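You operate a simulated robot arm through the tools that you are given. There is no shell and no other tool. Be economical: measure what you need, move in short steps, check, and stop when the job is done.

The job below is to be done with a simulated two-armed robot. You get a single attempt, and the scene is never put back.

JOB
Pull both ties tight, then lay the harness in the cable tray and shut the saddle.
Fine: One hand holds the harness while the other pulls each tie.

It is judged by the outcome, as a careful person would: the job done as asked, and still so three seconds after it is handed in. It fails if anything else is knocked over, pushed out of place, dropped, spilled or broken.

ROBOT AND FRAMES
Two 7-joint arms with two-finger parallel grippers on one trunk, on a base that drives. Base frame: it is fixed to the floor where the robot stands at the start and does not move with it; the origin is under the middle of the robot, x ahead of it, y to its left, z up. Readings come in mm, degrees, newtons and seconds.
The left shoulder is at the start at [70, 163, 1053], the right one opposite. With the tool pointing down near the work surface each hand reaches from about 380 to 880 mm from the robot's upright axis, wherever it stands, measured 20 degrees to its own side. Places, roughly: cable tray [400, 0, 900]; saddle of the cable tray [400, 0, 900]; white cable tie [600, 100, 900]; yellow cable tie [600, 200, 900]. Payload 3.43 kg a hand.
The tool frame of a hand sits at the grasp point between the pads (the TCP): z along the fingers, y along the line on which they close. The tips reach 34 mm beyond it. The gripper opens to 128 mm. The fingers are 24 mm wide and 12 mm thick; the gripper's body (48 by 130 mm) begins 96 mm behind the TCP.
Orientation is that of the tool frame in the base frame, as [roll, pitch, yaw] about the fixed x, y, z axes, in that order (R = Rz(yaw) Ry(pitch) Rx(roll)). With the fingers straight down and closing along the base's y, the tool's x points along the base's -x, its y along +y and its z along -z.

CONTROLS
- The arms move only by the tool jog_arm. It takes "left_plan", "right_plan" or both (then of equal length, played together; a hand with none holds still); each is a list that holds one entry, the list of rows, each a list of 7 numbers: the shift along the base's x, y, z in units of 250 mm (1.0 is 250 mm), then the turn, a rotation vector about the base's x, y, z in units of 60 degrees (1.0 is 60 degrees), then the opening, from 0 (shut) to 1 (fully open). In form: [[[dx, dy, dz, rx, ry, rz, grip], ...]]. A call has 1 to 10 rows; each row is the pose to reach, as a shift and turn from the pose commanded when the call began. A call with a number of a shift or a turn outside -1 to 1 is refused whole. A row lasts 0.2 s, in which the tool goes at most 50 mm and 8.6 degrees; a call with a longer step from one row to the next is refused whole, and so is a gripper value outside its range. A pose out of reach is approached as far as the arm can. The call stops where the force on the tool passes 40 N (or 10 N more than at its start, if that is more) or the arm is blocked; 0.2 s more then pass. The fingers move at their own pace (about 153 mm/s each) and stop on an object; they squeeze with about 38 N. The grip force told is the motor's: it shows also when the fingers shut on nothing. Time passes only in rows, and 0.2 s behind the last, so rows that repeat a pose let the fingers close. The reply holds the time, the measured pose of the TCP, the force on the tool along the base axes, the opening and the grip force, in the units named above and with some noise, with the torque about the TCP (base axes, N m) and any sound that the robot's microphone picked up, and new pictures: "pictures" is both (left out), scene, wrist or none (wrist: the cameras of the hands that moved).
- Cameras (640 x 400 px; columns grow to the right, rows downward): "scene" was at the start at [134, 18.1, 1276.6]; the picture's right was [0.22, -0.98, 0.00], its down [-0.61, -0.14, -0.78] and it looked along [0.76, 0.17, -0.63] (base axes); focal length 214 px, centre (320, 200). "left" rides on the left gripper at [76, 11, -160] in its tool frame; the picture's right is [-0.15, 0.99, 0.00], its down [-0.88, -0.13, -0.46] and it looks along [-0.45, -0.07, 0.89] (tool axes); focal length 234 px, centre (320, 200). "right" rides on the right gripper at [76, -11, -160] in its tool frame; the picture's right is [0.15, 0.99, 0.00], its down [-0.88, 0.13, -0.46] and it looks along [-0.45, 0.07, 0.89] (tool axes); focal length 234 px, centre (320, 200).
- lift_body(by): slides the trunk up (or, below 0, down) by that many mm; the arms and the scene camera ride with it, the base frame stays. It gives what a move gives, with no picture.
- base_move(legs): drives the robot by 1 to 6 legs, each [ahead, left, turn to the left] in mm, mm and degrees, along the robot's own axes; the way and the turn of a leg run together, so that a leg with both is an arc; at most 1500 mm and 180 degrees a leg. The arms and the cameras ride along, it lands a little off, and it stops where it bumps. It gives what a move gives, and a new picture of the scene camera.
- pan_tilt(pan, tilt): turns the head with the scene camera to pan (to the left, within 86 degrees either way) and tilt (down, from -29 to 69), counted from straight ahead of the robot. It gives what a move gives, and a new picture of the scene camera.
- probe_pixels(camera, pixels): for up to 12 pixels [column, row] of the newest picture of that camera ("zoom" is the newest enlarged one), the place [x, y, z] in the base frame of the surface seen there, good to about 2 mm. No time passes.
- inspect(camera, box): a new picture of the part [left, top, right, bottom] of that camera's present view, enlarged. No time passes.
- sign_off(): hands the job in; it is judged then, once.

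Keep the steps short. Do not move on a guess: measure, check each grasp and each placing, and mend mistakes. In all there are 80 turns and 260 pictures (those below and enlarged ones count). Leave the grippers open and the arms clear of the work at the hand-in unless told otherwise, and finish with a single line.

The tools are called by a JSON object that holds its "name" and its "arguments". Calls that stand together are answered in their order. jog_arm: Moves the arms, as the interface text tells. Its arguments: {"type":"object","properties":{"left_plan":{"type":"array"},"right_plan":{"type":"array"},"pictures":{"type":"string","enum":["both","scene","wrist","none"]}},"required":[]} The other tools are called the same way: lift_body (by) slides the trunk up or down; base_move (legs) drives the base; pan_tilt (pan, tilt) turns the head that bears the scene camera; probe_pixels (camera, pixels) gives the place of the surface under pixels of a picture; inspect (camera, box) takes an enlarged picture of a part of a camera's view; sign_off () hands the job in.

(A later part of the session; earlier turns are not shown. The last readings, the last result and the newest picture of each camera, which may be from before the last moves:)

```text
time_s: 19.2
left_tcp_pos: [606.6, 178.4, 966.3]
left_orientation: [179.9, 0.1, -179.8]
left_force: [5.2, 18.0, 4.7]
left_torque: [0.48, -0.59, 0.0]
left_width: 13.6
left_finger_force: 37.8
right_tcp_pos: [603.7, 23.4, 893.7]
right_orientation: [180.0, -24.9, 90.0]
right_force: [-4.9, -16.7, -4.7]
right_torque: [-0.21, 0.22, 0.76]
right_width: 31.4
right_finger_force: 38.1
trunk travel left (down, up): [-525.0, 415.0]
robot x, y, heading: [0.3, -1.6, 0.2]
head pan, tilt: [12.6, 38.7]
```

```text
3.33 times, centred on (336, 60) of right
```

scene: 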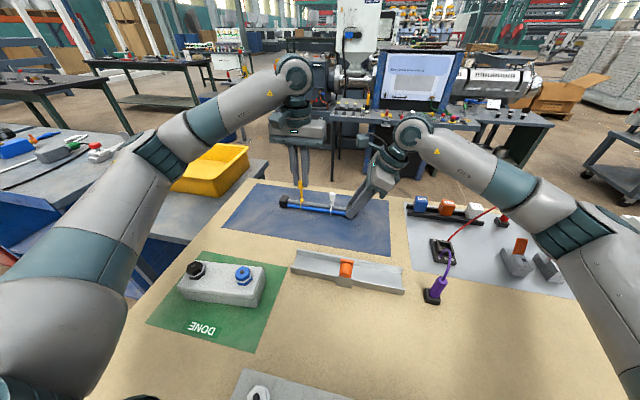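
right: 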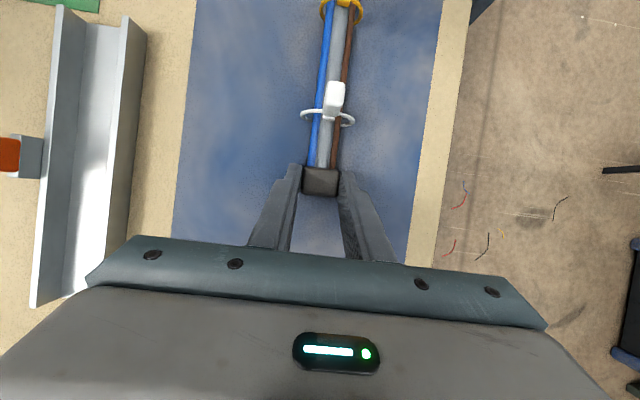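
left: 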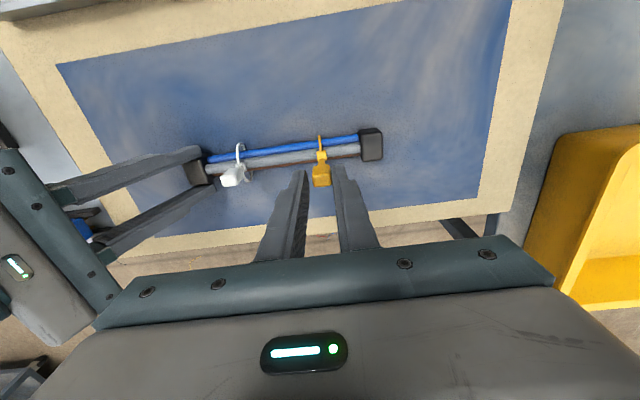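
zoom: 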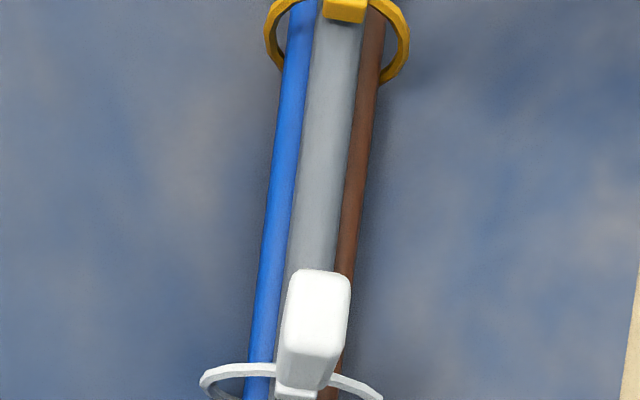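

Both hands have gripped again, the harness lies flat, and the tail has stayed out, so the ratchet holds. I'll ease the side strain and pull once more to see if there is any travel left.

{"name": "jog_arm", "arguments": {"left_plan": [[[0, 0.008, 0, 0, 0, 0, 0], [0, 0.012, 0.008, 0, 0, 0, 0], [0, 0.012, 0.016, 0, 0, 0, 0], [0, 0.012, 0.016, 0, 0, 0, 0]]], "pictures": "wrist"}}

{"name": "inspect", "arguments": {"camera": "scene", "box": [272, 175, 368, 235]}}

{"name": "probe_pixels", "arguments": {"camera": "zoom", "pixels": [[198, 165], [75, 155], [190, 45], [195, 120], [190, 215]]}}

```text
time_s: 20.2
left_tcp_pos: [605.5, 179.4, 969.0]
left_orientation: [-179.9, 0.0, 180.0]
left_force: [2.7, 1.8, -0.6]
left_torque: [0.07, -0.21, 0.02]
left_width: 13.3
left_finger_force: 38.0
right_tcp_pos: [603.1, 26.1, 894.5]
right_orientation: [179.9, -25.2, 90.1]
right_force: [-2.2, -1.0, -0.8]
right_torque: [-0.03, -0.03, 0.44]
right_width: 31.4
right_finger_force: 38.0
trunk travel left (down, up): [-525.0, 415.0]
robot x, y, heading: [-3.8, 2.2, -0.1]
head pan, tilt: [12.6, 38.7]
```

left: 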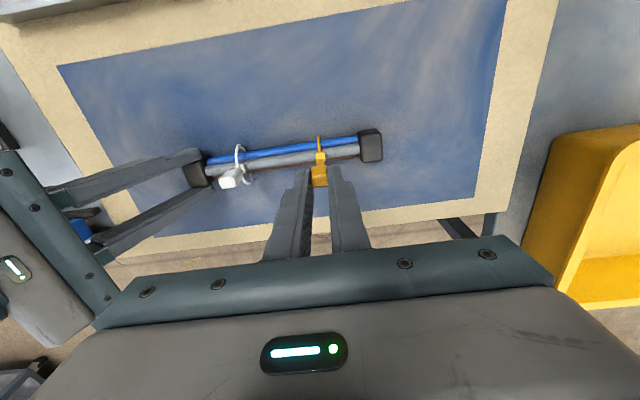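

```text
6.67 times, centred on (320, 205) of scene
```

zoom: 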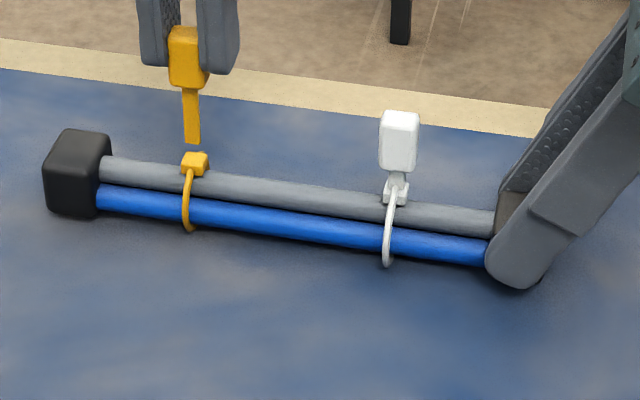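

```text
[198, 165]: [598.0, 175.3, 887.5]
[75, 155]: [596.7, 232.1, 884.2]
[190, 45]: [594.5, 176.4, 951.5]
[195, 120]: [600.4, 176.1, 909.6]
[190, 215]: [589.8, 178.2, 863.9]
```

At this point a 4 mm pull lifts the whole harness, so the tie is at or near the end of its travel. I'll zoom in tightly on both loops to judge the slack.

{"name": "inspect", "arguments": {"camera": "right", "box": [300, 0, 380, 50]}}

{"name": "inspect", "arguments": {"camera": "left", "box": [216, 125, 344, 205]}}

```text
8.00 times, centred on (340, 25) of right
```

zoom: 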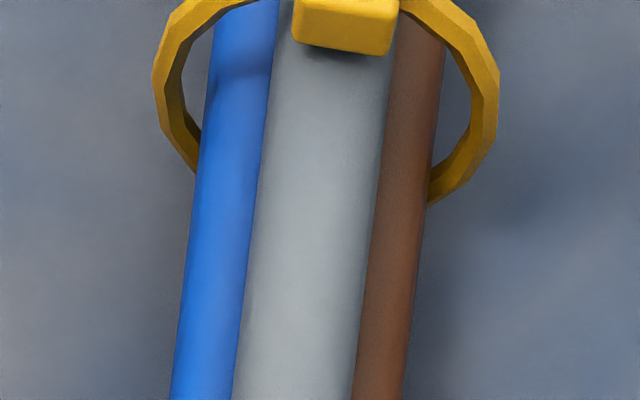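

```text
5.00 times, centred on (280, 165) of left
```

zoom: 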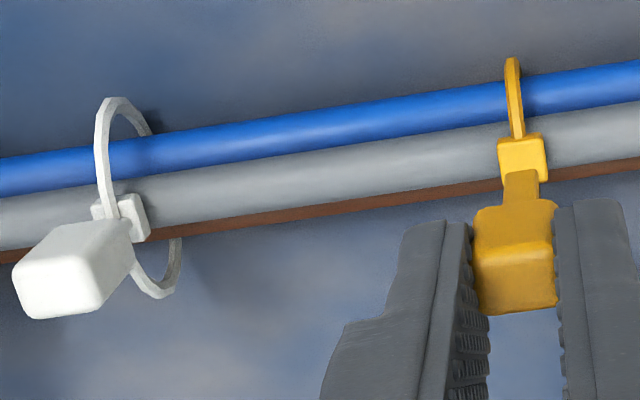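

The loop is much tighter but a small gap shows at the sides. I'll pull firmly again in slow steps, watching force and sound.

{"name": "jog_arm", "arguments": {"left_plan": [[[0, 0, 0.012, 0, 0, 0, 0], [0, 0, 0.024, 0, 0, 0, 0], [0, 0, 0.036, 0, 0, 0, 0]]], "pictures": "wrist"}}

{"name": "inspect", "arguments": {"camera": "right", "box": [300, 0, 380, 50]}}

{"name": "inspect", "arguments": {"camera": "scene", "box": [272, 175, 368, 235]}}

{"name": "probe_pixels", "arguments": {"camera": "zoom", "pixels": [[198, 158], [75, 148], [190, 45], [200, 150]]}}

```text
time_s: 21.0
left_tcp_pos: [604.8, 179.3, 977.9]
left_orientation: [-179.9, 0.0, 180.0]
left_force: [2.2, -10.0, -14.4]
left_torque: [-0.16, -0.28, 0.07]
left_width: 13.2
left_finger_force: 38.0
right_tcp_pos: [603.8, 26.7, 895.9]
right_orientation: [179.7, -25.2, 90.1]
right_force: [-1.6, 12.2, 13.1]
right_torque: [1.34, 0.14, 0.23]
right_width: 31.2
right_finger_force: 38.5
trunk travel left (down, up): [-525.0, 415.0]
robot x, y, heading: [-2.0, -1.7, -0.1]
head pan, tilt: [12.6, 38.7]
```

left: 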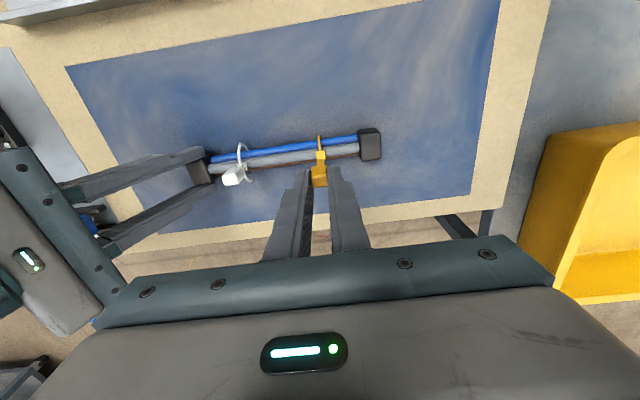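

```text
8.00 times, centred on (340, 25) of right
```

zoom: 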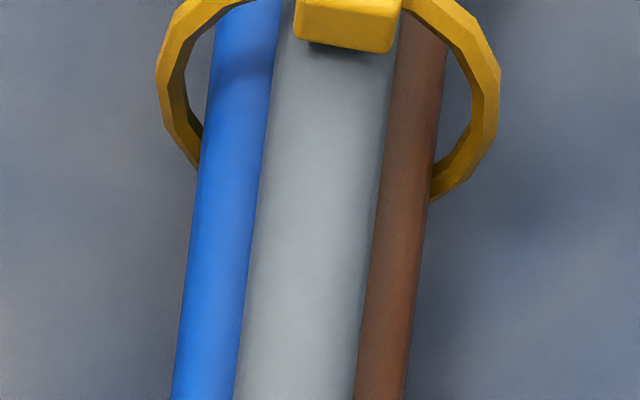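

```text
6.67 times, centred on (320, 205) of scene
```

zoom: 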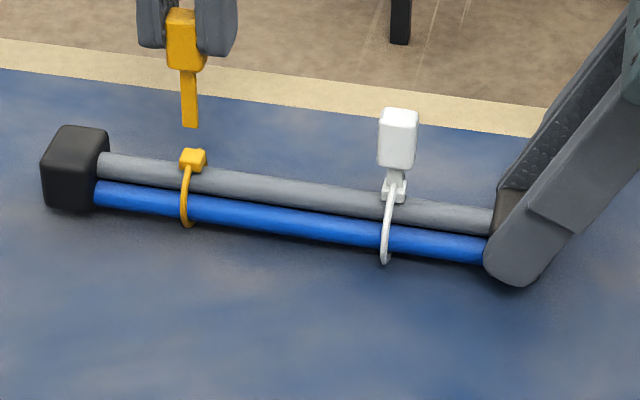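

```text
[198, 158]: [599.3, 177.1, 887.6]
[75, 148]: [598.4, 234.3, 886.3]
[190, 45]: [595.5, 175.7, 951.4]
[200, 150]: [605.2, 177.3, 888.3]
```

The loop is unchanged at 14 N of pull. I'll increase the pull a little more, to about 25 N, easing in -y.

{"name": "jog_arm", "arguments": {"left_plan": [[[0, -0.006, 0.01, 0, 0, 0, 0], [0, -0.008, 0.02, 0, 0, 0, 0], [0, -0.008, 0.03, 0, 0, 0, 0]]], "pictures": "wrist"}}

{"name": "inspect", "arguments": {"camera": "right", "box": [300, 0, 380, 50]}}

{"name": "inspect", "arguments": {"camera": "scene", "box": [272, 175, 368, 235]}}

```text
time_s: 21.8
left_tcp_pos: [605.0, 177.5, 984.5]
left_orientation: [-179.9, 0.0, -179.9]
left_force: [2.1, -15.8, -22.0]
left_torque: [-0.07, -0.31, 0.08]
left_width: 13.4
left_finger_force: 37.9
right_tcp_pos: [603.3, 26.8, 895.9]
right_orientation: [179.9, -25.2, 90.1]
right_force: [-2.2, 16.2, 19.4]
right_torque: [1.65, 0.13, 0.24]
right_width: 31.6
right_finger_force: 37.9
trunk travel left (down, up): [-525.0, 415.0]
robot x, y, heading: [3.0, -0.9, -0.1]
head pan, tilt: [12.6, 38.7]
```

left: 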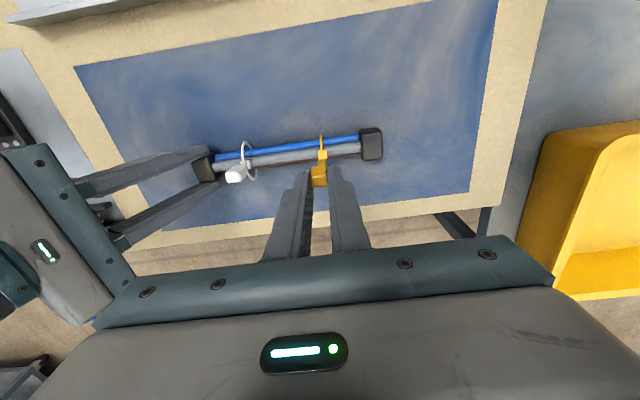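

```text
8.00 times, centred on (340, 25) of right
```

zoom: 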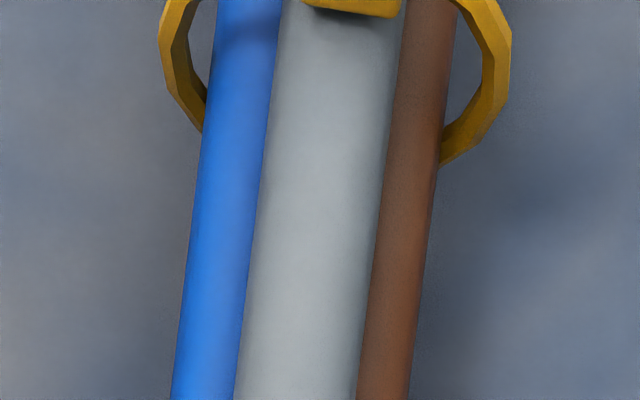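

```text
6.67 times, centred on (320, 205) of scene
```

zoom: 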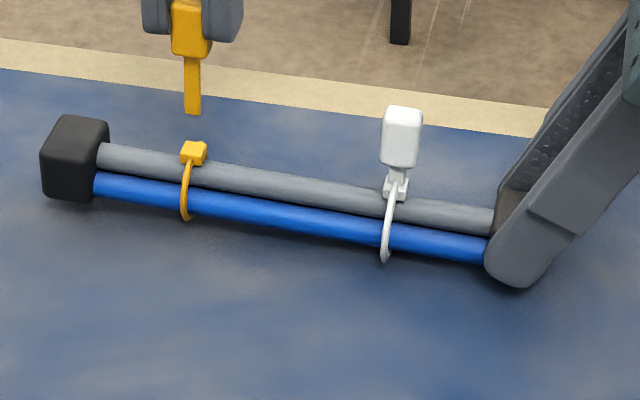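

At 22 N the loop no longer shrinks and the whole harness tilts up, so the yellow tie is fully tight. I'll lower until unloaded, release the tab, and raise the left hand.

{"name": "jog_arm", "arguments": {"left_plan": [[[0, 0, -0.02, 0, 0, 0, 0], [0, 0.004, -0.04, 0, 0, 0, 0], [0, 0.004, -0.064, 0, 0, 0, 0], [0, 0.004, -0.064, 0, 0, 0, 0.15], [0, 0.004, -0.064, 0, 0, 0, 0.35], [0, 0.004, -0.064, 0, 0, 0, 0.45], [0, 0.004, 0.05, 0, 0, 0, 0.5], [0, 0.004, 0.17, 0, 0, 0, 0.5]]], "pictures": "wrist"}}

{"name": "inspect", "arguments": {"camera": "left", "box": [180, 90, 420, 240]}}

{"name": "probe_pixels", "arguments": {"camera": "zoom", "pixels": [[362, 210], [372, 230], [352, 160], [178, 195], [500, 110], [450, 125], [210, 160]]}}

{"name": "inspect", "arguments": {"camera": "right", "box": [240, 0, 432, 120]}}

```text
time_s: 23.6
left_tcp_pos: [603.7, 177.2, 1028.8]
left_orientation: [180.0, 0.0, 180.0]
left_force: [0.1, 0.1, -0.3]
left_torque: [0.03, 0.02, 0.0]
left_width: 64.1
left_finger_force: 0.0
right_tcp_pos: [602.5, 24.6, 895.1]
right_orientation: [180.0, -25.0, 90.0]
right_force: [-0.1, 0.3, -1.8]
right_torque: [-0.16, 0.0, -0.01]
right_width: 31.3
right_finger_force: 38.0
trunk travel left (down, up): [-525.0, 415.0]
robot x, y, heading: [-1.5, 0.8, -0.0]
head pan, tilt: [12.6, 38.7]
```

left: 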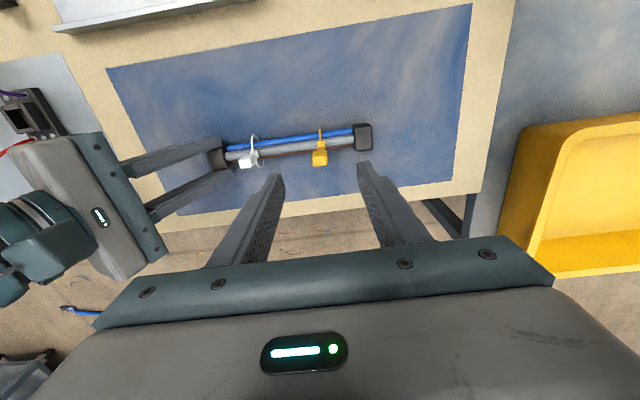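

```text
2.67 times, centred on (300, 165) of left
```

zoom: 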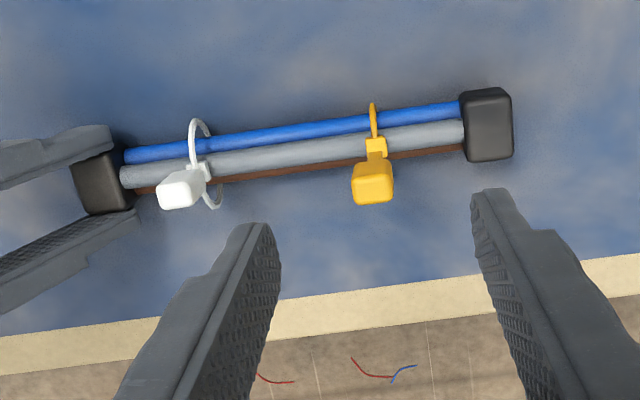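

```text
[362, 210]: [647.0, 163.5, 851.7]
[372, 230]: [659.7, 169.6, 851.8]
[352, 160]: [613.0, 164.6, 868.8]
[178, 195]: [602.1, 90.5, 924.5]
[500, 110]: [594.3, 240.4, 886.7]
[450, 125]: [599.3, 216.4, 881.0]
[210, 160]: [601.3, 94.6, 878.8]
```

```text
3.33 times, centred on (336, 60) of right
```

zoom: 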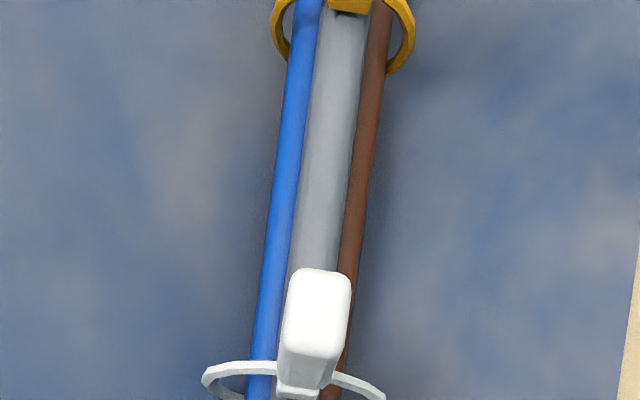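

The yellow tie holds. Next I'll rotate the right hand -2° so the left end comes down to the mat, then release and raise it. At the same time the left hand starts its +90° turn, moving to +y.

{"name": "jog_arm", "arguments": {"left_plan": [[[0, 0.04, 0, 0, 0, 0.125, 0.6], [0, 0.08, 0, 0, 0, 0.25, 0.6], [0, 0.12, 0, 0, 0, 0.375, 0.6], [0, 0.16, 0, 0, 0, 0.5, 0.6], [0, 0.2, 0, 0, 0, 0.625, 0.6], [0, 0.24, 0, 0, 0, 0.75, 0.6], [0, 0.26, 0, 0, 0, 0.875, 0.6], [0, 0.28, 0, 0, 0, 1, 0.6]]], "right_plan": [[[0, 0, 0, -0.02, 0, 0, 0], [0, 0, 0, -0.04, 0, 0, 0], [0, 0, 0, -0.04, 0, 0, 0.2], [0, 0, 0, -0.04, 0, 0, 0.4], [0, 0, 0, -0.04, 0, 0, 0.5], [0, 0, 0.12, 0, 0, 0, 0.5], [0, 0, 0.28, 0, 0, 0, 0.5], [0, 0, 0.4, 0, 0, 0, 0.5]]], "pictures": "none"}}

{"name": "jog_arm", "arguments": {"left_plan": [[[0, 0, 0, 0, 0, 0.125, 0.6], [0, 0, 0, 0, 0, 0.25, 0.6], [0, 0, 0, 0, 0, 0.375, 0.6], [0, 0, 0, 0, 0, 0.5, 0.6]]], "pictures": "both"}}

```text
time_s: 25.4
left_tcp_pos: [604.7, 249.5, 1027.3]
left_orientation: [-179.9, 0.1, -119.9]
left_force: [-0.3, -0.6, -0.7]
left_torque: [0.0, -0.01, 0.0]
left_width: 76.8
left_finger_force: 0.0
right_tcp_pos: [601.8, 25.5, 994.2]
right_orientation: [-179.9, -24.9, 90.0]
right_force: [-0.4, -0.4, 0.1]
right_torque: [0.03, 0.03, 0.03]
right_width: 64.2
right_finger_force: 0.1
trunk travel left (down, up): [-525.0, 415.0]
robot x, y, heading: [1.3, 1.9, 0.1]
head pan, tilt: [12.6, 38.7]
```

```text
time_s: 26.4
left_tcp_pos: [604.5, 248.6, 1028.0]
left_orientation: [-180.0, 0.0, -89.8]
left_force: [-0.2, 0.8, 0.6]
left_torque: [0.0, 0.01, -0.02]
left_width: 77.0
left_finger_force: 0.0
right_tcp_pos: [602.2, 26.9, 994.1]
right_orientation: [-179.9, -25.0, 90.0]
right_force: [0.8, 0.4, 0.2]
right_torque: [0.0, 0.0, -0.01]
right_width: 64.1
right_finger_force: 0.1
trunk travel left (down, up): [-525.0, 415.0]
robot x, y, heading: [1.3, -2.4, -0.0]
head pan, tilt: [12.6, 38.7]
```

scene: 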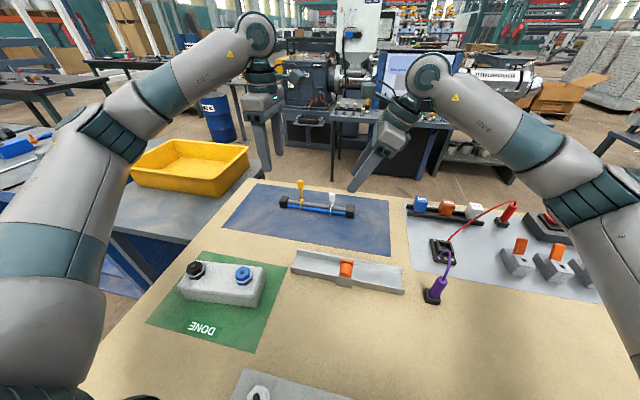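
left: 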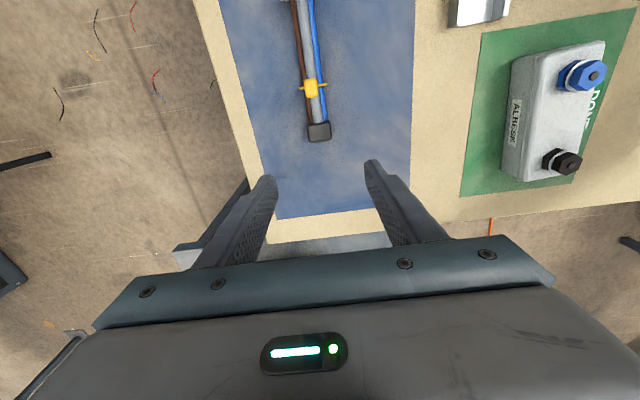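

Now I'll measure the harness again.

{"name": "inspect", "arguments": {"camera": "scene", "box": [272, 175, 368, 235]}}

{"name": "probe_pixels", "arguments": {"camera": "left", "pixels": [[312, 128], [328, 128], [320, 122], [320, 139], [311, 88], [304, 80]]}}

```text
6.67 times, centred on (320, 205) of scene
```

zoom: 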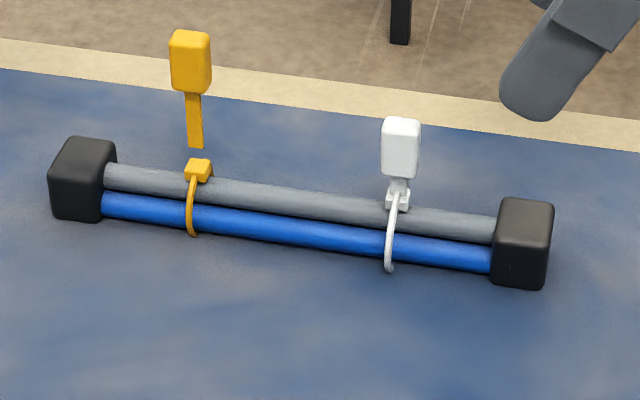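

```text
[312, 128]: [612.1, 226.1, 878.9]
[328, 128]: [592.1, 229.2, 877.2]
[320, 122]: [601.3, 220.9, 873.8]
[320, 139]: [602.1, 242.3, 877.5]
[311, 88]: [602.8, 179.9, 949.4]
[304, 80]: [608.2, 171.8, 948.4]
```

{"name": "probe_pixels", "arguments": {"camera": "zoom", "pixels": [[400, 122], [390, 150], [412, 150], [400, 175], [525, 205], [398, 190], [190, 35]]}}

{"name": "jog_arm", "arguments": {"left_plan": [[[-0.004, -0.002, -0.1, -0.1, 0, 0, 0.6], [-0.008, -0.004, -0.2, -0.2, 0, 0, 0.6], [-0.01, -0.006, -0.28, -0.3, 0, 0, 0.6], [-0.01, -0.01, -0.35, -0.417, 0, 0, 0.6]]], "pictures": "wrist"}}

```text
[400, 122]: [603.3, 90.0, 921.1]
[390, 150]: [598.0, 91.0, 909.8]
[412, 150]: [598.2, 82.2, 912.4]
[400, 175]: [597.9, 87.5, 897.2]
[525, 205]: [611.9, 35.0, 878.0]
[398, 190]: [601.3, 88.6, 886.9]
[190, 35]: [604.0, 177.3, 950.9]
```

```text
time_s: 27.4
left_tcp_pos: [602.6, 247.0, 939.7]
left_orientation: [-179.9, -25.2, -89.9]
left_force: [-0.1, 0.4, -0.6]
left_torque: [0.01, -0.02, -0.01]
left_width: 77.0
left_finger_force: 0.0
right_tcp_pos: [601.8, 25.0, 994.4]
right_orientation: [-180.0, -25.0, 90.0]
right_force: [0.2, 0.5, 0.0]
right_torque: [0.0, 0.0, 0.02]
right_width: 63.7
right_finger_force: 0.1
trunk travel left (down, up): [-525.0, 415.0]
robot x, y, heading: [2.2, 0.6, 0.0]
head pan, tilt: [12.6, 38.7]
```

left: 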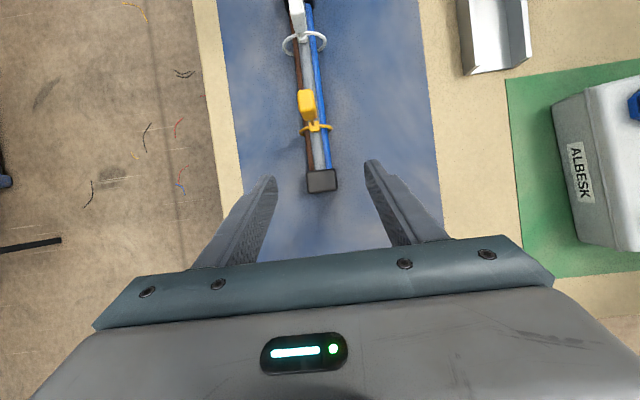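

I'll lower the left hand onto the left block and close, and move the right hand above the white tab, centred at (603,87).

{"name": "jog_arm", "arguments": {"left_plan": [[[0, -0.008, -0.1, 0, 0, 0, 0.6], [0, -0.016, -0.182, 0, 0, 0, 0.6], [0, -0.016, -0.182, 0, 0, 0, 0.3], [0, -0.016, -0.182, 0, 0, 0, 0.1], [0, -0.016, -0.182, 0, 0, 0, 0], [0, -0.016, -0.182, 0, 0, 0, 0]]], "right_plan": [[[0.002, 0.08, 0, 0, 0, 0, 0.4], [0.004, 0.16, 0, 0, 0, 0, 0.4], [0.004, 0.224, -0.02, 0, 0, 0, 0.4], [0.004, 0.224, -0.06, 0, 0, 0, 0.4], [0.004, 0.224, -0.08, 0, 0, 0, 0.4], [0.004, 0.224, -0.08, 0, 0, 0, 0.4]]]}}

{"name": "inspect", "arguments": {"camera": "right", "box": [220, 60, 460, 210]}}

```text
time_s: 28.8
left_tcp_pos: [602.1, 241.5, 893.9]
left_orientation: [180.0, -25.0, -89.9]
left_force: [2.1, 0.0, 1.6]
left_torque: [-0.06, -0.09, 0.23]
left_width: 31.0
left_finger_force: 37.4
right_tcp_pos: [603.9, 81.6, 975.0]
right_orientation: [-180.0, -25.0, 90.0]
right_force: [-0.4, 0.1, 0.1]
right_torque: [-0.01, 0.03, -0.01]
right_width: 51.0
right_finger_force: 0.0
trunk travel left (down, up): [-525.0, 415.0]
robot x, y, heading: [-2.6, 3.4, 0.3]
head pan, tilt: [12.6, 38.7]
```

scene: 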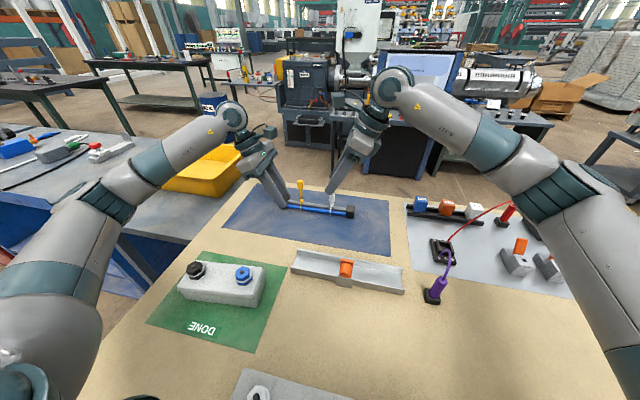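
right: 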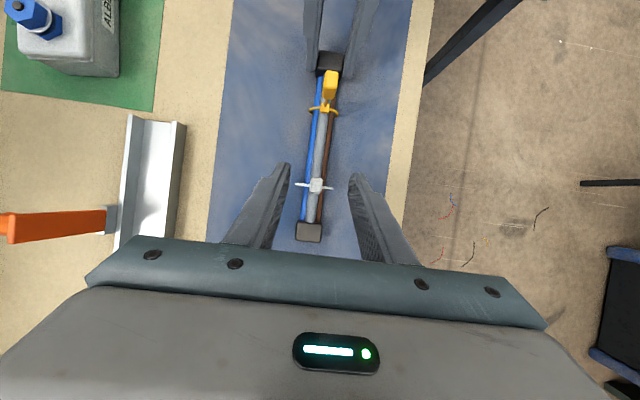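
left: 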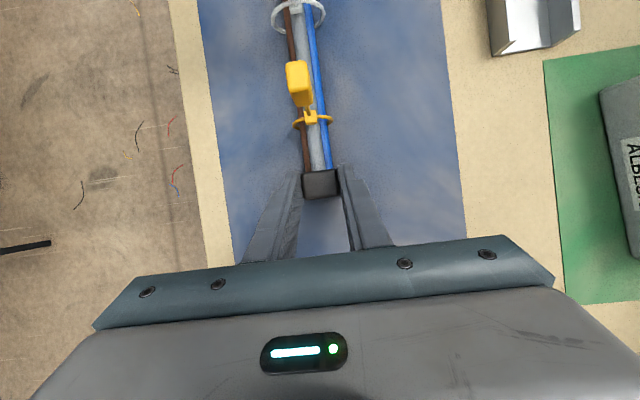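

```text
2.67 times, centred on (340, 135) of right
```

zoom: 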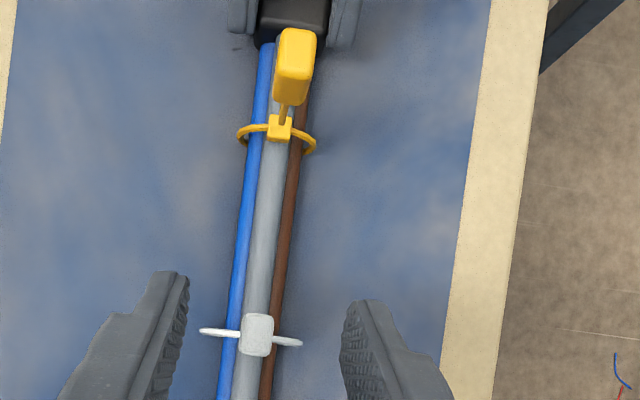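

The left block is held at 31 mm. The white tab sits about 2 mm to the -x side of the right fingers' middle, so I'll correct that, lower 50 mm and close.

{"name": "jog_arm", "arguments": {"right_plan": [[[-0.006, 0, -0.1, 0, 0, 0, 0.4], [-0.008, 0, -0.196, 0, 0, 0, 0.4], [-0.008, 0, -0.196, 0, 0, 0, 0.2], [-0.008, 0, -0.196, 0, 0, 0, 0.1], [-0.008, 0, -0.196, 0, 0, 0, 0], [-0.008, 0, -0.196, 0, 0, 0, 0]]]}}

{"name": "inspect", "arguments": {"camera": "right", "box": [220, 60, 460, 210]}}

{"name": "inspect", "arguments": {"camera": "scene", "box": [272, 165, 384, 235]}}

```text
time_s: 30.2
left_tcp_pos: [602.0, 241.3, 894.8]
left_orientation: [179.9, -24.9, -89.9]
left_force: [-10.6, 1.1, 3.7]
left_torque: [-0.03, 0.14, -0.87]
left_width: 31.2
left_finger_force: 37.9
right_tcp_pos: [599.3, 79.7, 923.8]
right_orientation: [179.9, -25.0, 90.0]
right_force: [7.1, -0.8, 0.5]
right_torque: [0.1, -0.08, -0.18]
right_width: 10.2
right_finger_force: 38.5
trunk travel left (down, up): [-525.0, 415.0]
robot x, y, heading: [0.9, -3.8, 0.0]
head pan, tilt: [12.6, 38.7]
```

scene: 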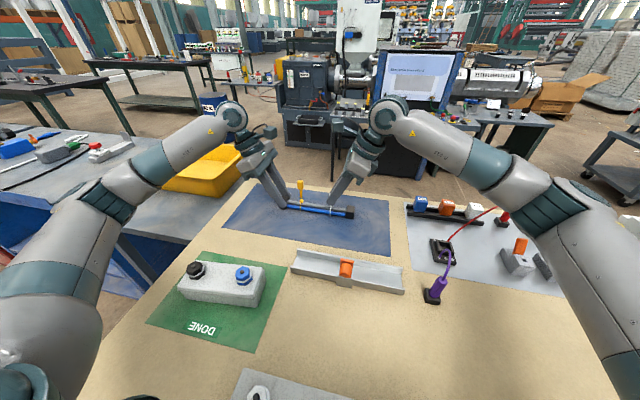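
right: 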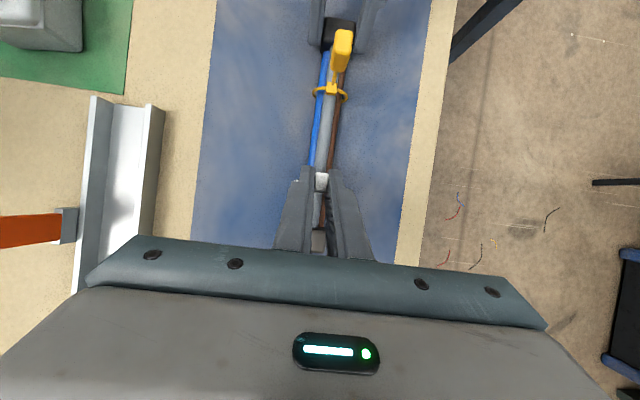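

```text
2.67 times, centred on (340, 135) of right
```

zoom: 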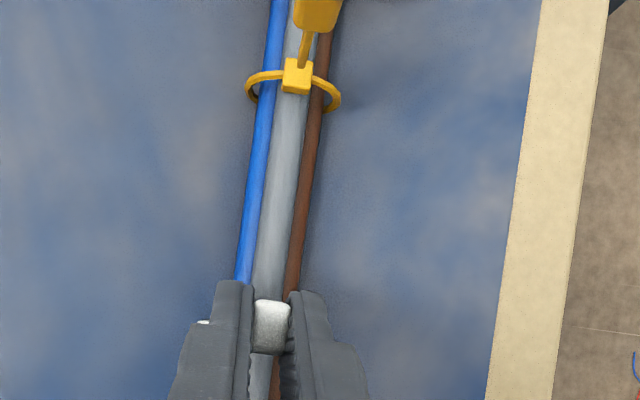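

```text
5.71 times, centred on (328, 200) of scene
```

zoom: 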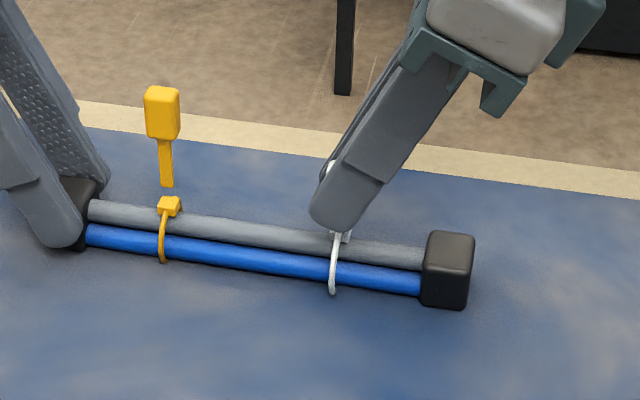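

The white tab is gripped at 10 mm wide. I'll pull straight up about 30 mm, easing 1.5 mm to +x.

{"name": "jog_arm", "arguments": {"right_plan": [[[0.004, 0, 0.012, 0, 0, 0, 0], [0.006, 0, 0.028, 0, 0, 0, 0], [0.006, 0, 0.044, 0, 0, 0, 0], [0.006, 0, 0.06, 0, 0, 0, 0], [0.006, 0, 0.076, 0, 0, 0, 0], [0.006, 0, 0.092, 0, 0, 0, 0], [0.006, 0, 0.108, 0, 0, 0, 0], [0.006, 0, 0.12, 0, 0, 0, 0]]], "pictures": "wrist"}}

{"name": "inspect", "arguments": {"camera": "scene", "box": [272, 165, 384, 235]}}

{"name": "inspect", "arguments": {"camera": "left", "box": [220, 0, 412, 120]}}

```text
time_s: 32.0
left_tcp_pos: [602.3, 241.5, 894.3]
left_orientation: [-180.0, -25.0, -90.0]
left_force: [9.2, 10.7, 2.1]
left_torque: [-0.02, -0.01, 1.04]
left_width: 31.2
left_finger_force: 37.9
right_tcp_pos: [603.0, 80.4, 955.4]
right_orientation: [-180.0, -25.1, 90.1]
right_force: [-6.9, -12.5, -0.4]
right_torque: [-0.78, 0.32, 0.17]
right_width: 10.0
right_finger_force: 37.9
trunk travel left (down, up): [-525.0, 415.0]
robot x, y, heading: [-1.1, -1.4, -0.3]
head pan, tilt: [12.6, 38.7]
```

right: 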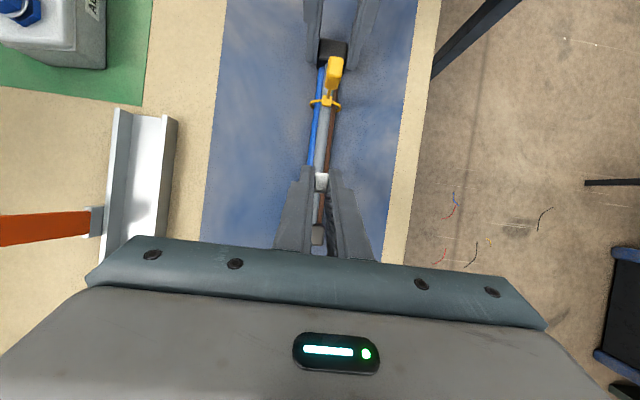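

```text
5.71 times, centred on (328, 200) of scene
```

zoom: 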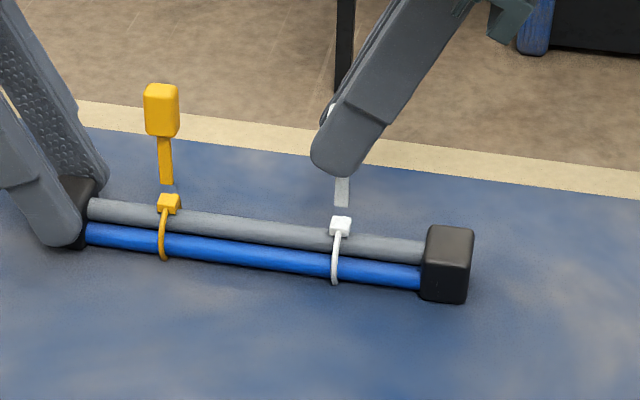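

```text
3.33 times, centred on (316, 60) of left
```

zoom: 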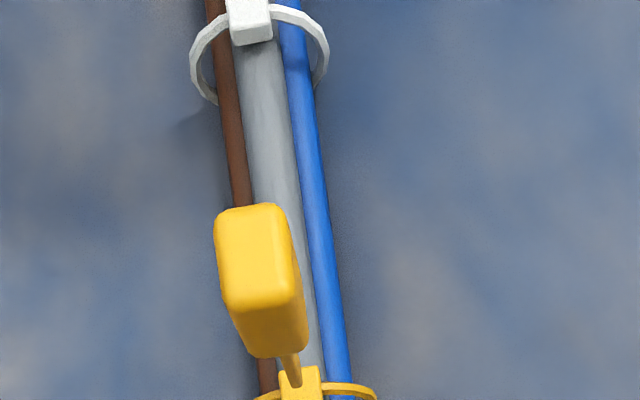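

The white tail is out about 31 mm, matching the yellow. I'll pull about 8 mm more to seat it, with small sideways relief.

{"name": "jog_arm", "arguments": {"right_plan": [[[-0.002, -0.006, 0.008, 0, 0, 0, 0], [-0.003, -0.01, 0.02, 0, 0, 0, 0], [-0.003, -0.01, 0.032, 0, 0, 0, 0]]], "pictures": "none"}}

{"name": "inspect", "arguments": {"camera": "scene", "box": [272, 165, 384, 235]}}

```text
time_s: 32.8
left_tcp_pos: [601.0, 239.3, 896.3]
left_orientation: [-179.9, -25.1, -90.1]
left_force: [-1.2, -4.3, 13.3]
left_torque: [-0.93, -0.16, -0.04]
left_width: 31.4
left_finger_force: 38.3
right_tcp_pos: [601.9, 78.5, 962.1]
right_orientation: [-179.9, -25.0, 90.0]
right_force: [1.1, 4.1, -13.5]
right_torque: [-0.92, 0.1, 0.0]
right_width: 10.1
right_finger_force: 37.4
trunk travel left (down, up): [-525.0, 415.0]
robot x, y, heading: [0.2, -0.6, 0.2]
head pan, tilt: [12.6, 38.7]
```

```text
5.71 times, centred on (328, 200) of scene
```

zoom: 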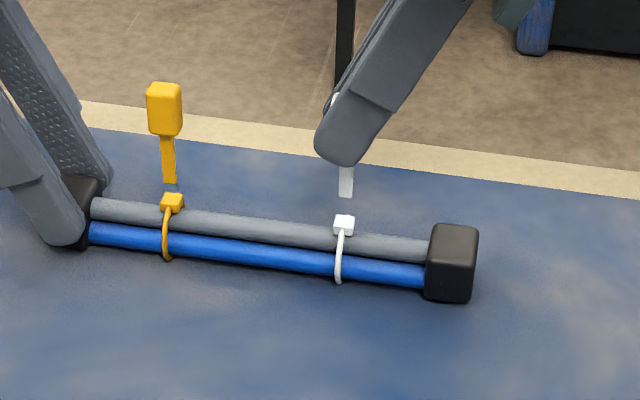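

{"name": "jog_arm", "arguments": {"right_plan": [[[0, -0.004, 0.012, 0, 0, 0, 0], [0, -0.004, 0.024, 0, 0, 0, 0], [0, -0.004, 0.024, 0, 0, 0, 0]]], "pictures": "none"}}

{"name": "inspect", "arguments": {"camera": "scene", "box": [272, 165, 384, 235]}}

{"name": "inspect", "arguments": {"camera": "left", "box": [220, 0, 412, 120]}}

```text
time_s: 33.6
left_tcp_pos: [601.1, 240.0, 896.2]
left_orientation: [-179.8, -25.3, -90.0]
left_force: [-0.2, -25.7, 21.4]
left_torque: [-1.75, -0.09, 0.0]
left_width: 30.9
left_finger_force: 38.2
right_tcp_pos: [601.9, 78.1, 968.7]
right_orientation: [180.0, -25.2, 90.1]
right_force: [0.1, 26.4, -23.0]
right_torque: [0.15, 0.07, -0.05]
right_width: 10.3
right_finger_force: 38.1
trunk travel left (down, up): [-525.0, 415.0]
robot x, y, heading: [1.8, 0.4, -0.1]
head pan, tilt: [12.6, 38.7]
```

```text
5.71 times, centred on (328, 200) of scene
```

zoom: 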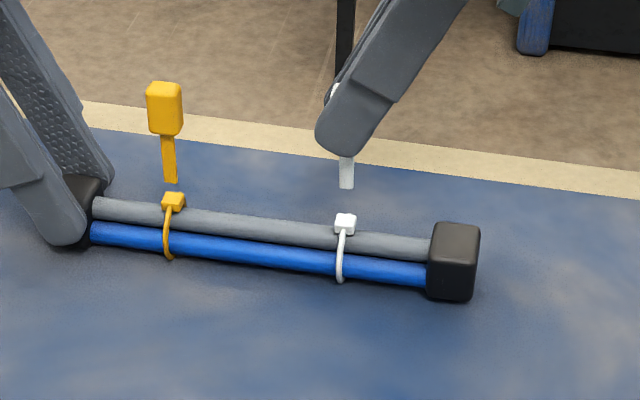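

```text
3.33 times, centred on (316, 60) of left
```

zoom: 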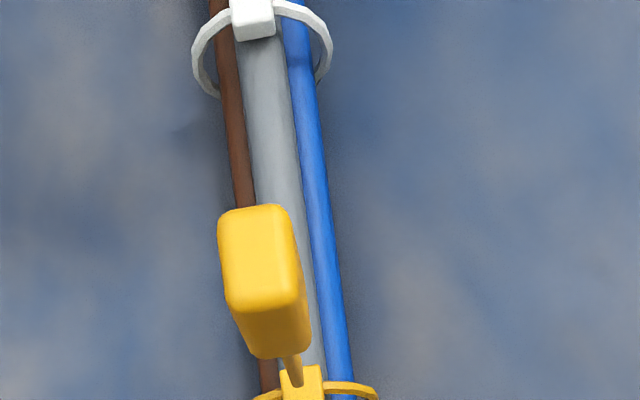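

The white tie is tight too: 23 N of pull and no further shrinkage. I'll lower to unload, open, and move the right hand out along -y to above the right block.

{"name": "jog_arm", "arguments": {"right_plan": [[[0, 0.004, -0.028, 0, 0, 0, 0], [0, 0.008, -0.056, 0, 0, 0, 0], [0, 0.008, -0.056, 0, 0, 0, 0.2], [0, 0.008, -0.056, 0, 0, 0, 0.4], [0, 0.008, -0.056, 0, 0, 0, 0.5], [0, -0.1, -0.04, 0, 0, 0, 0.5], [0, -0.2, -0.04, 0, 0, 0, 0.5], [0, -0.22, -0.04, 0, 0, 0, 0.5]]]}}

{"name": "inspect", "arguments": {"camera": "scene", "box": [272, 165, 384, 235]}}

{"name": "probe_pixels", "arguments": {"camera": "zoom", "pixels": [[450, 232], [470, 240], [432, 240], [340, 95], [345, 225], [165, 95], [172, 200], [450, 285]]}}

```text
time_s: 35.4
left_tcp_pos: [602.8, 243.0, 894.2]
left_orientation: [-180.0, -25.0, -89.9]
left_force: [1.9, 11.2, 12.1]
left_torque: [0.7, -0.23, 0.0]
left_width: 31.3
left_finger_force: 37.9
right_tcp_pos: [602.4, 21.9, 958.5]
right_orientation: [180.0, -25.0, 90.1]
right_force: [0.4, 0.3, -0.4]
right_torque: [-0.01, 0.0, 0.0]
right_width: 63.8
right_finger_force: 0.0
trunk travel left (down, up): [-525.0, 415.0]
robot x, y, heading: [-0.9, 0.7, 0.0]
head pan, tilt: [12.6, 38.7]
```

scene: 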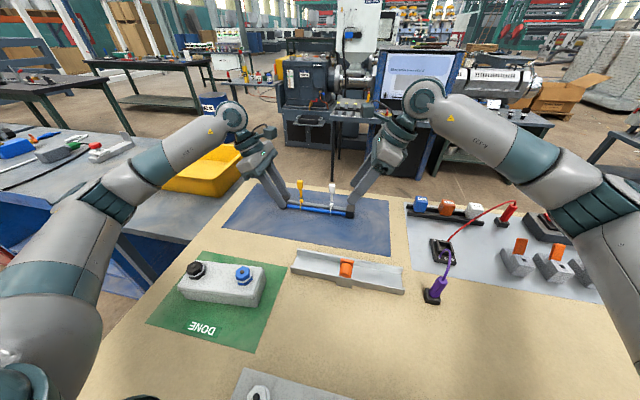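
right: 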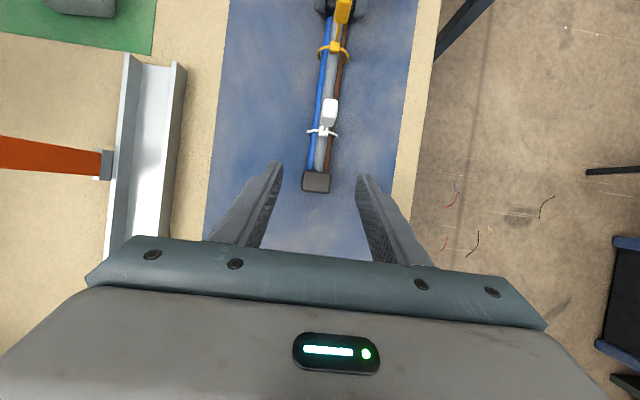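

```text
5.71 times, centred on (328, 200) of scene
```

zoom: 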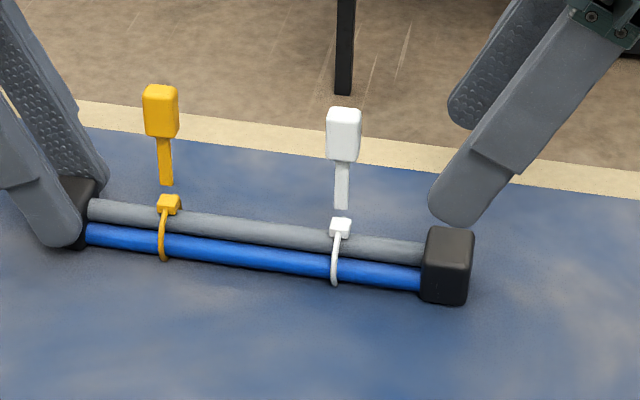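

```text
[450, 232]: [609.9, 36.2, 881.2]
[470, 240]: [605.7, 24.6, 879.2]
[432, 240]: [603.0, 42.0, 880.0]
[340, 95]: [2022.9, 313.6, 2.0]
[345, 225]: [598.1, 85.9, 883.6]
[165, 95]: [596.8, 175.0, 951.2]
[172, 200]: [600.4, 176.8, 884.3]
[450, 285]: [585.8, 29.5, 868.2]
```

Both ties hold at the same height. Before lifting I'll measure the tray with the right camera, to see whether the fingers fit inside its walls.

{"name": "inspect", "arguments": {"camera": "right", "box": [80, 40, 240, 140]}}

{"name": "probe_pixels", "arguments": {"camera": "zoom", "pixels": [[180, 60], [172, 300], [195, 150], [240, 150], [290, 150], [345, 150], [370, 150], [400, 150], [365, 110], [60, 150], [300, 110], [405, 110]]}}

{"name": "inspect", "arguments": {"camera": "scene", "box": [280, 235, 416, 320]}}

{"name": "probe_pixels", "arguments": {"camera": "zoom", "pixels": [[75, 70], [60, 140], [170, 95], [168, 120], [160, 165], [155, 195], [595, 165], [590, 240], [500, 140], [480, 200], [470, 240], [465, 250]]}}

```text
4.00 times, centred on (160, 90) of right
```

zoom: 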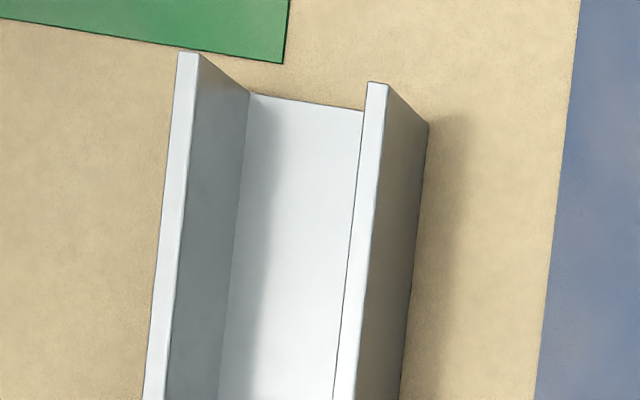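

```text
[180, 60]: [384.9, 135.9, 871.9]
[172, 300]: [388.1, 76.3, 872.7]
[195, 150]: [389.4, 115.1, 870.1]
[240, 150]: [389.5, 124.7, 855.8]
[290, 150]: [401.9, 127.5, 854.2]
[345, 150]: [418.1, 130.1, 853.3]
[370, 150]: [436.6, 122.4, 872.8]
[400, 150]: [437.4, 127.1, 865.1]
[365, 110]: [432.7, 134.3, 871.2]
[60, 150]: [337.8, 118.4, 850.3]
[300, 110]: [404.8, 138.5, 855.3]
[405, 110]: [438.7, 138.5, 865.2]
```

```text
4.71 times, centred on (348, 278) of scene
```

zoom: 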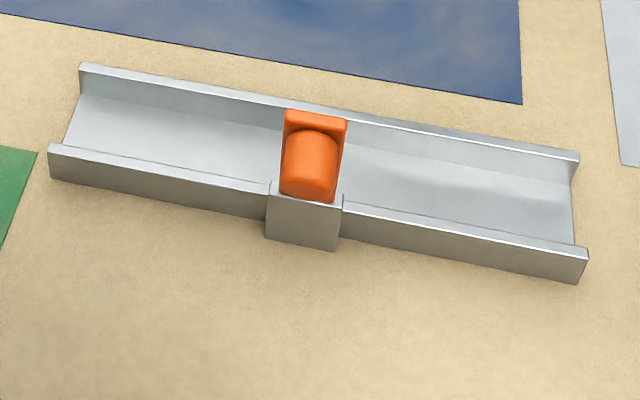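

```text
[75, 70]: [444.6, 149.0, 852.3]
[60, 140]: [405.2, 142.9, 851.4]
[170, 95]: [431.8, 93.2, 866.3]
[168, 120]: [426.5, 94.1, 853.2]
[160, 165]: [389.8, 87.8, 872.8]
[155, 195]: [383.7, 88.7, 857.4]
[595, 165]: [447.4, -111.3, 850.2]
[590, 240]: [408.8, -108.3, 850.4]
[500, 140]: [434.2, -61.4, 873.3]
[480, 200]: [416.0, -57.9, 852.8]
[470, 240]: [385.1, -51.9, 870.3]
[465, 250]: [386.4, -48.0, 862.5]
```

The tray is 43 mm wide inside (x 389–432), with wall tops at z 873, floor at 854, and y running from -103 to 139. The fingers won't fit beside the 28 mm blocks, so I'll regrip both blocks near their tops with only 10° of tilt. The right hand goes first.

{"name": "jog_arm", "arguments": {"right_plan": [[[-0.002, 0.01, -0.06, -0.12, 0, 0, 0.5], [-0.004, 0.02, -0.14, -0.25, 0, 0, 0.5], [-0.004, 0.02, -0.218, -0.25, 0, 0, 0.5], [-0.004, 0.02, -0.218, -0.25, 0, 0, 0.3], [-0.004, 0.02, -0.218, -0.25, 0, 0, 0.1], [-0.004, 0.02, -0.218, -0.25, 0, 0, 0], [-0.004, 0.02, -0.218, -0.25, 0, 0, 0]]], "left_plan": [[[0, 0, 0, 0, 0, 0, 0], [0, 0, 0, 0, 0, 0, 0], [0, 0, 0, 0, 0, 0, 0.2], [0, 0, 0, 0, 0, 0, 0.4], [0, 0, 0, 0, 0, 0, 0.5], [0, -0.008, 0.04, 0.125, 0, 0, 0.5], [0, -0.008, 0.042, 0.25, 0, 0, 0.5]]]}}

{"name": "inspect", "arguments": {"camera": "scene", "box": [272, 165, 384, 235]}}

```text
time_s: 37.0
left_tcp_pos: [602.9, 239.9, 905.1]
left_orientation: [-179.9, -9.9, -89.9]
left_force: [0.7, 0.2, -0.3]
left_torque: [0.0, 0.03, 0.0]
left_width: 64.2
left_finger_force: 0.1
right_tcp_pos: [601.8, 26.8, 904.1]
right_orientation: [-180.0, -10.1, 90.1]
right_force: [1.0, -0.2, -0.4]
right_torque: [-0.18, -0.08, 0.01]
right_width: 31.2
right_finger_force: 37.7
trunk travel left (down, up): [-525.0, 415.0]
robot x, y, heading: [3.0, 0.9, 0.1]
head pan, tilt: [12.6, 38.7]
```

scene: 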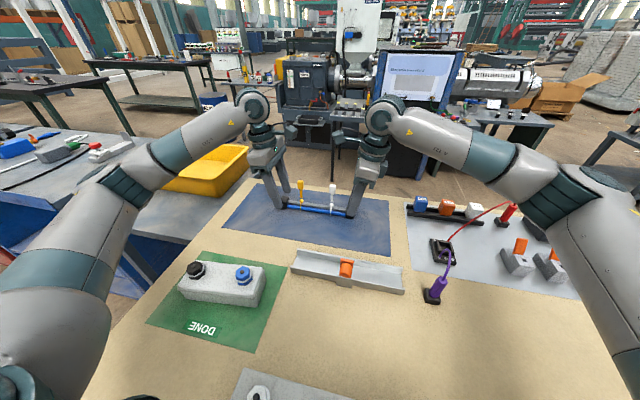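
right: 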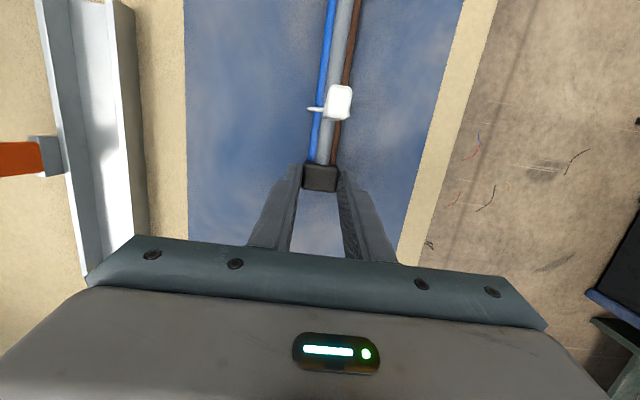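
left: 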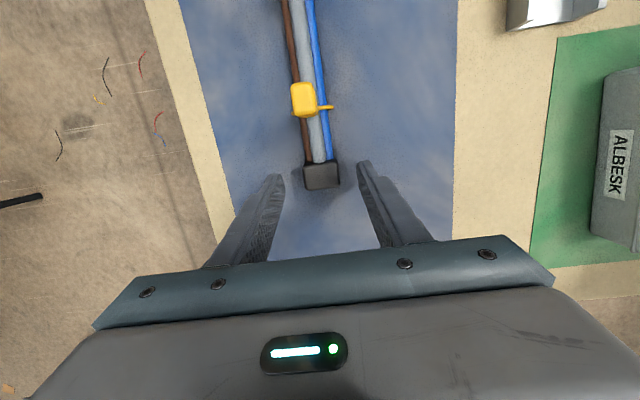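

```text
5.71 times, centred on (328, 200) of scene
```

zoom: 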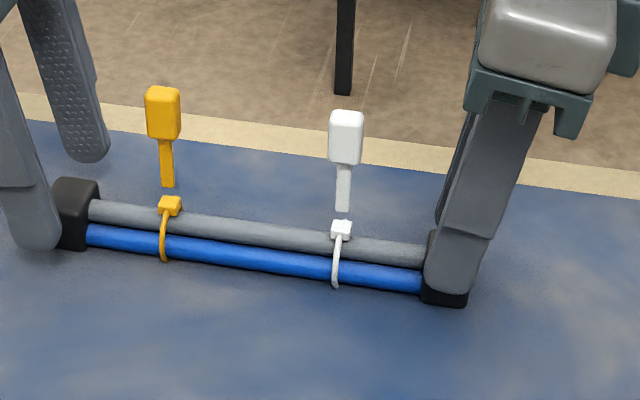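

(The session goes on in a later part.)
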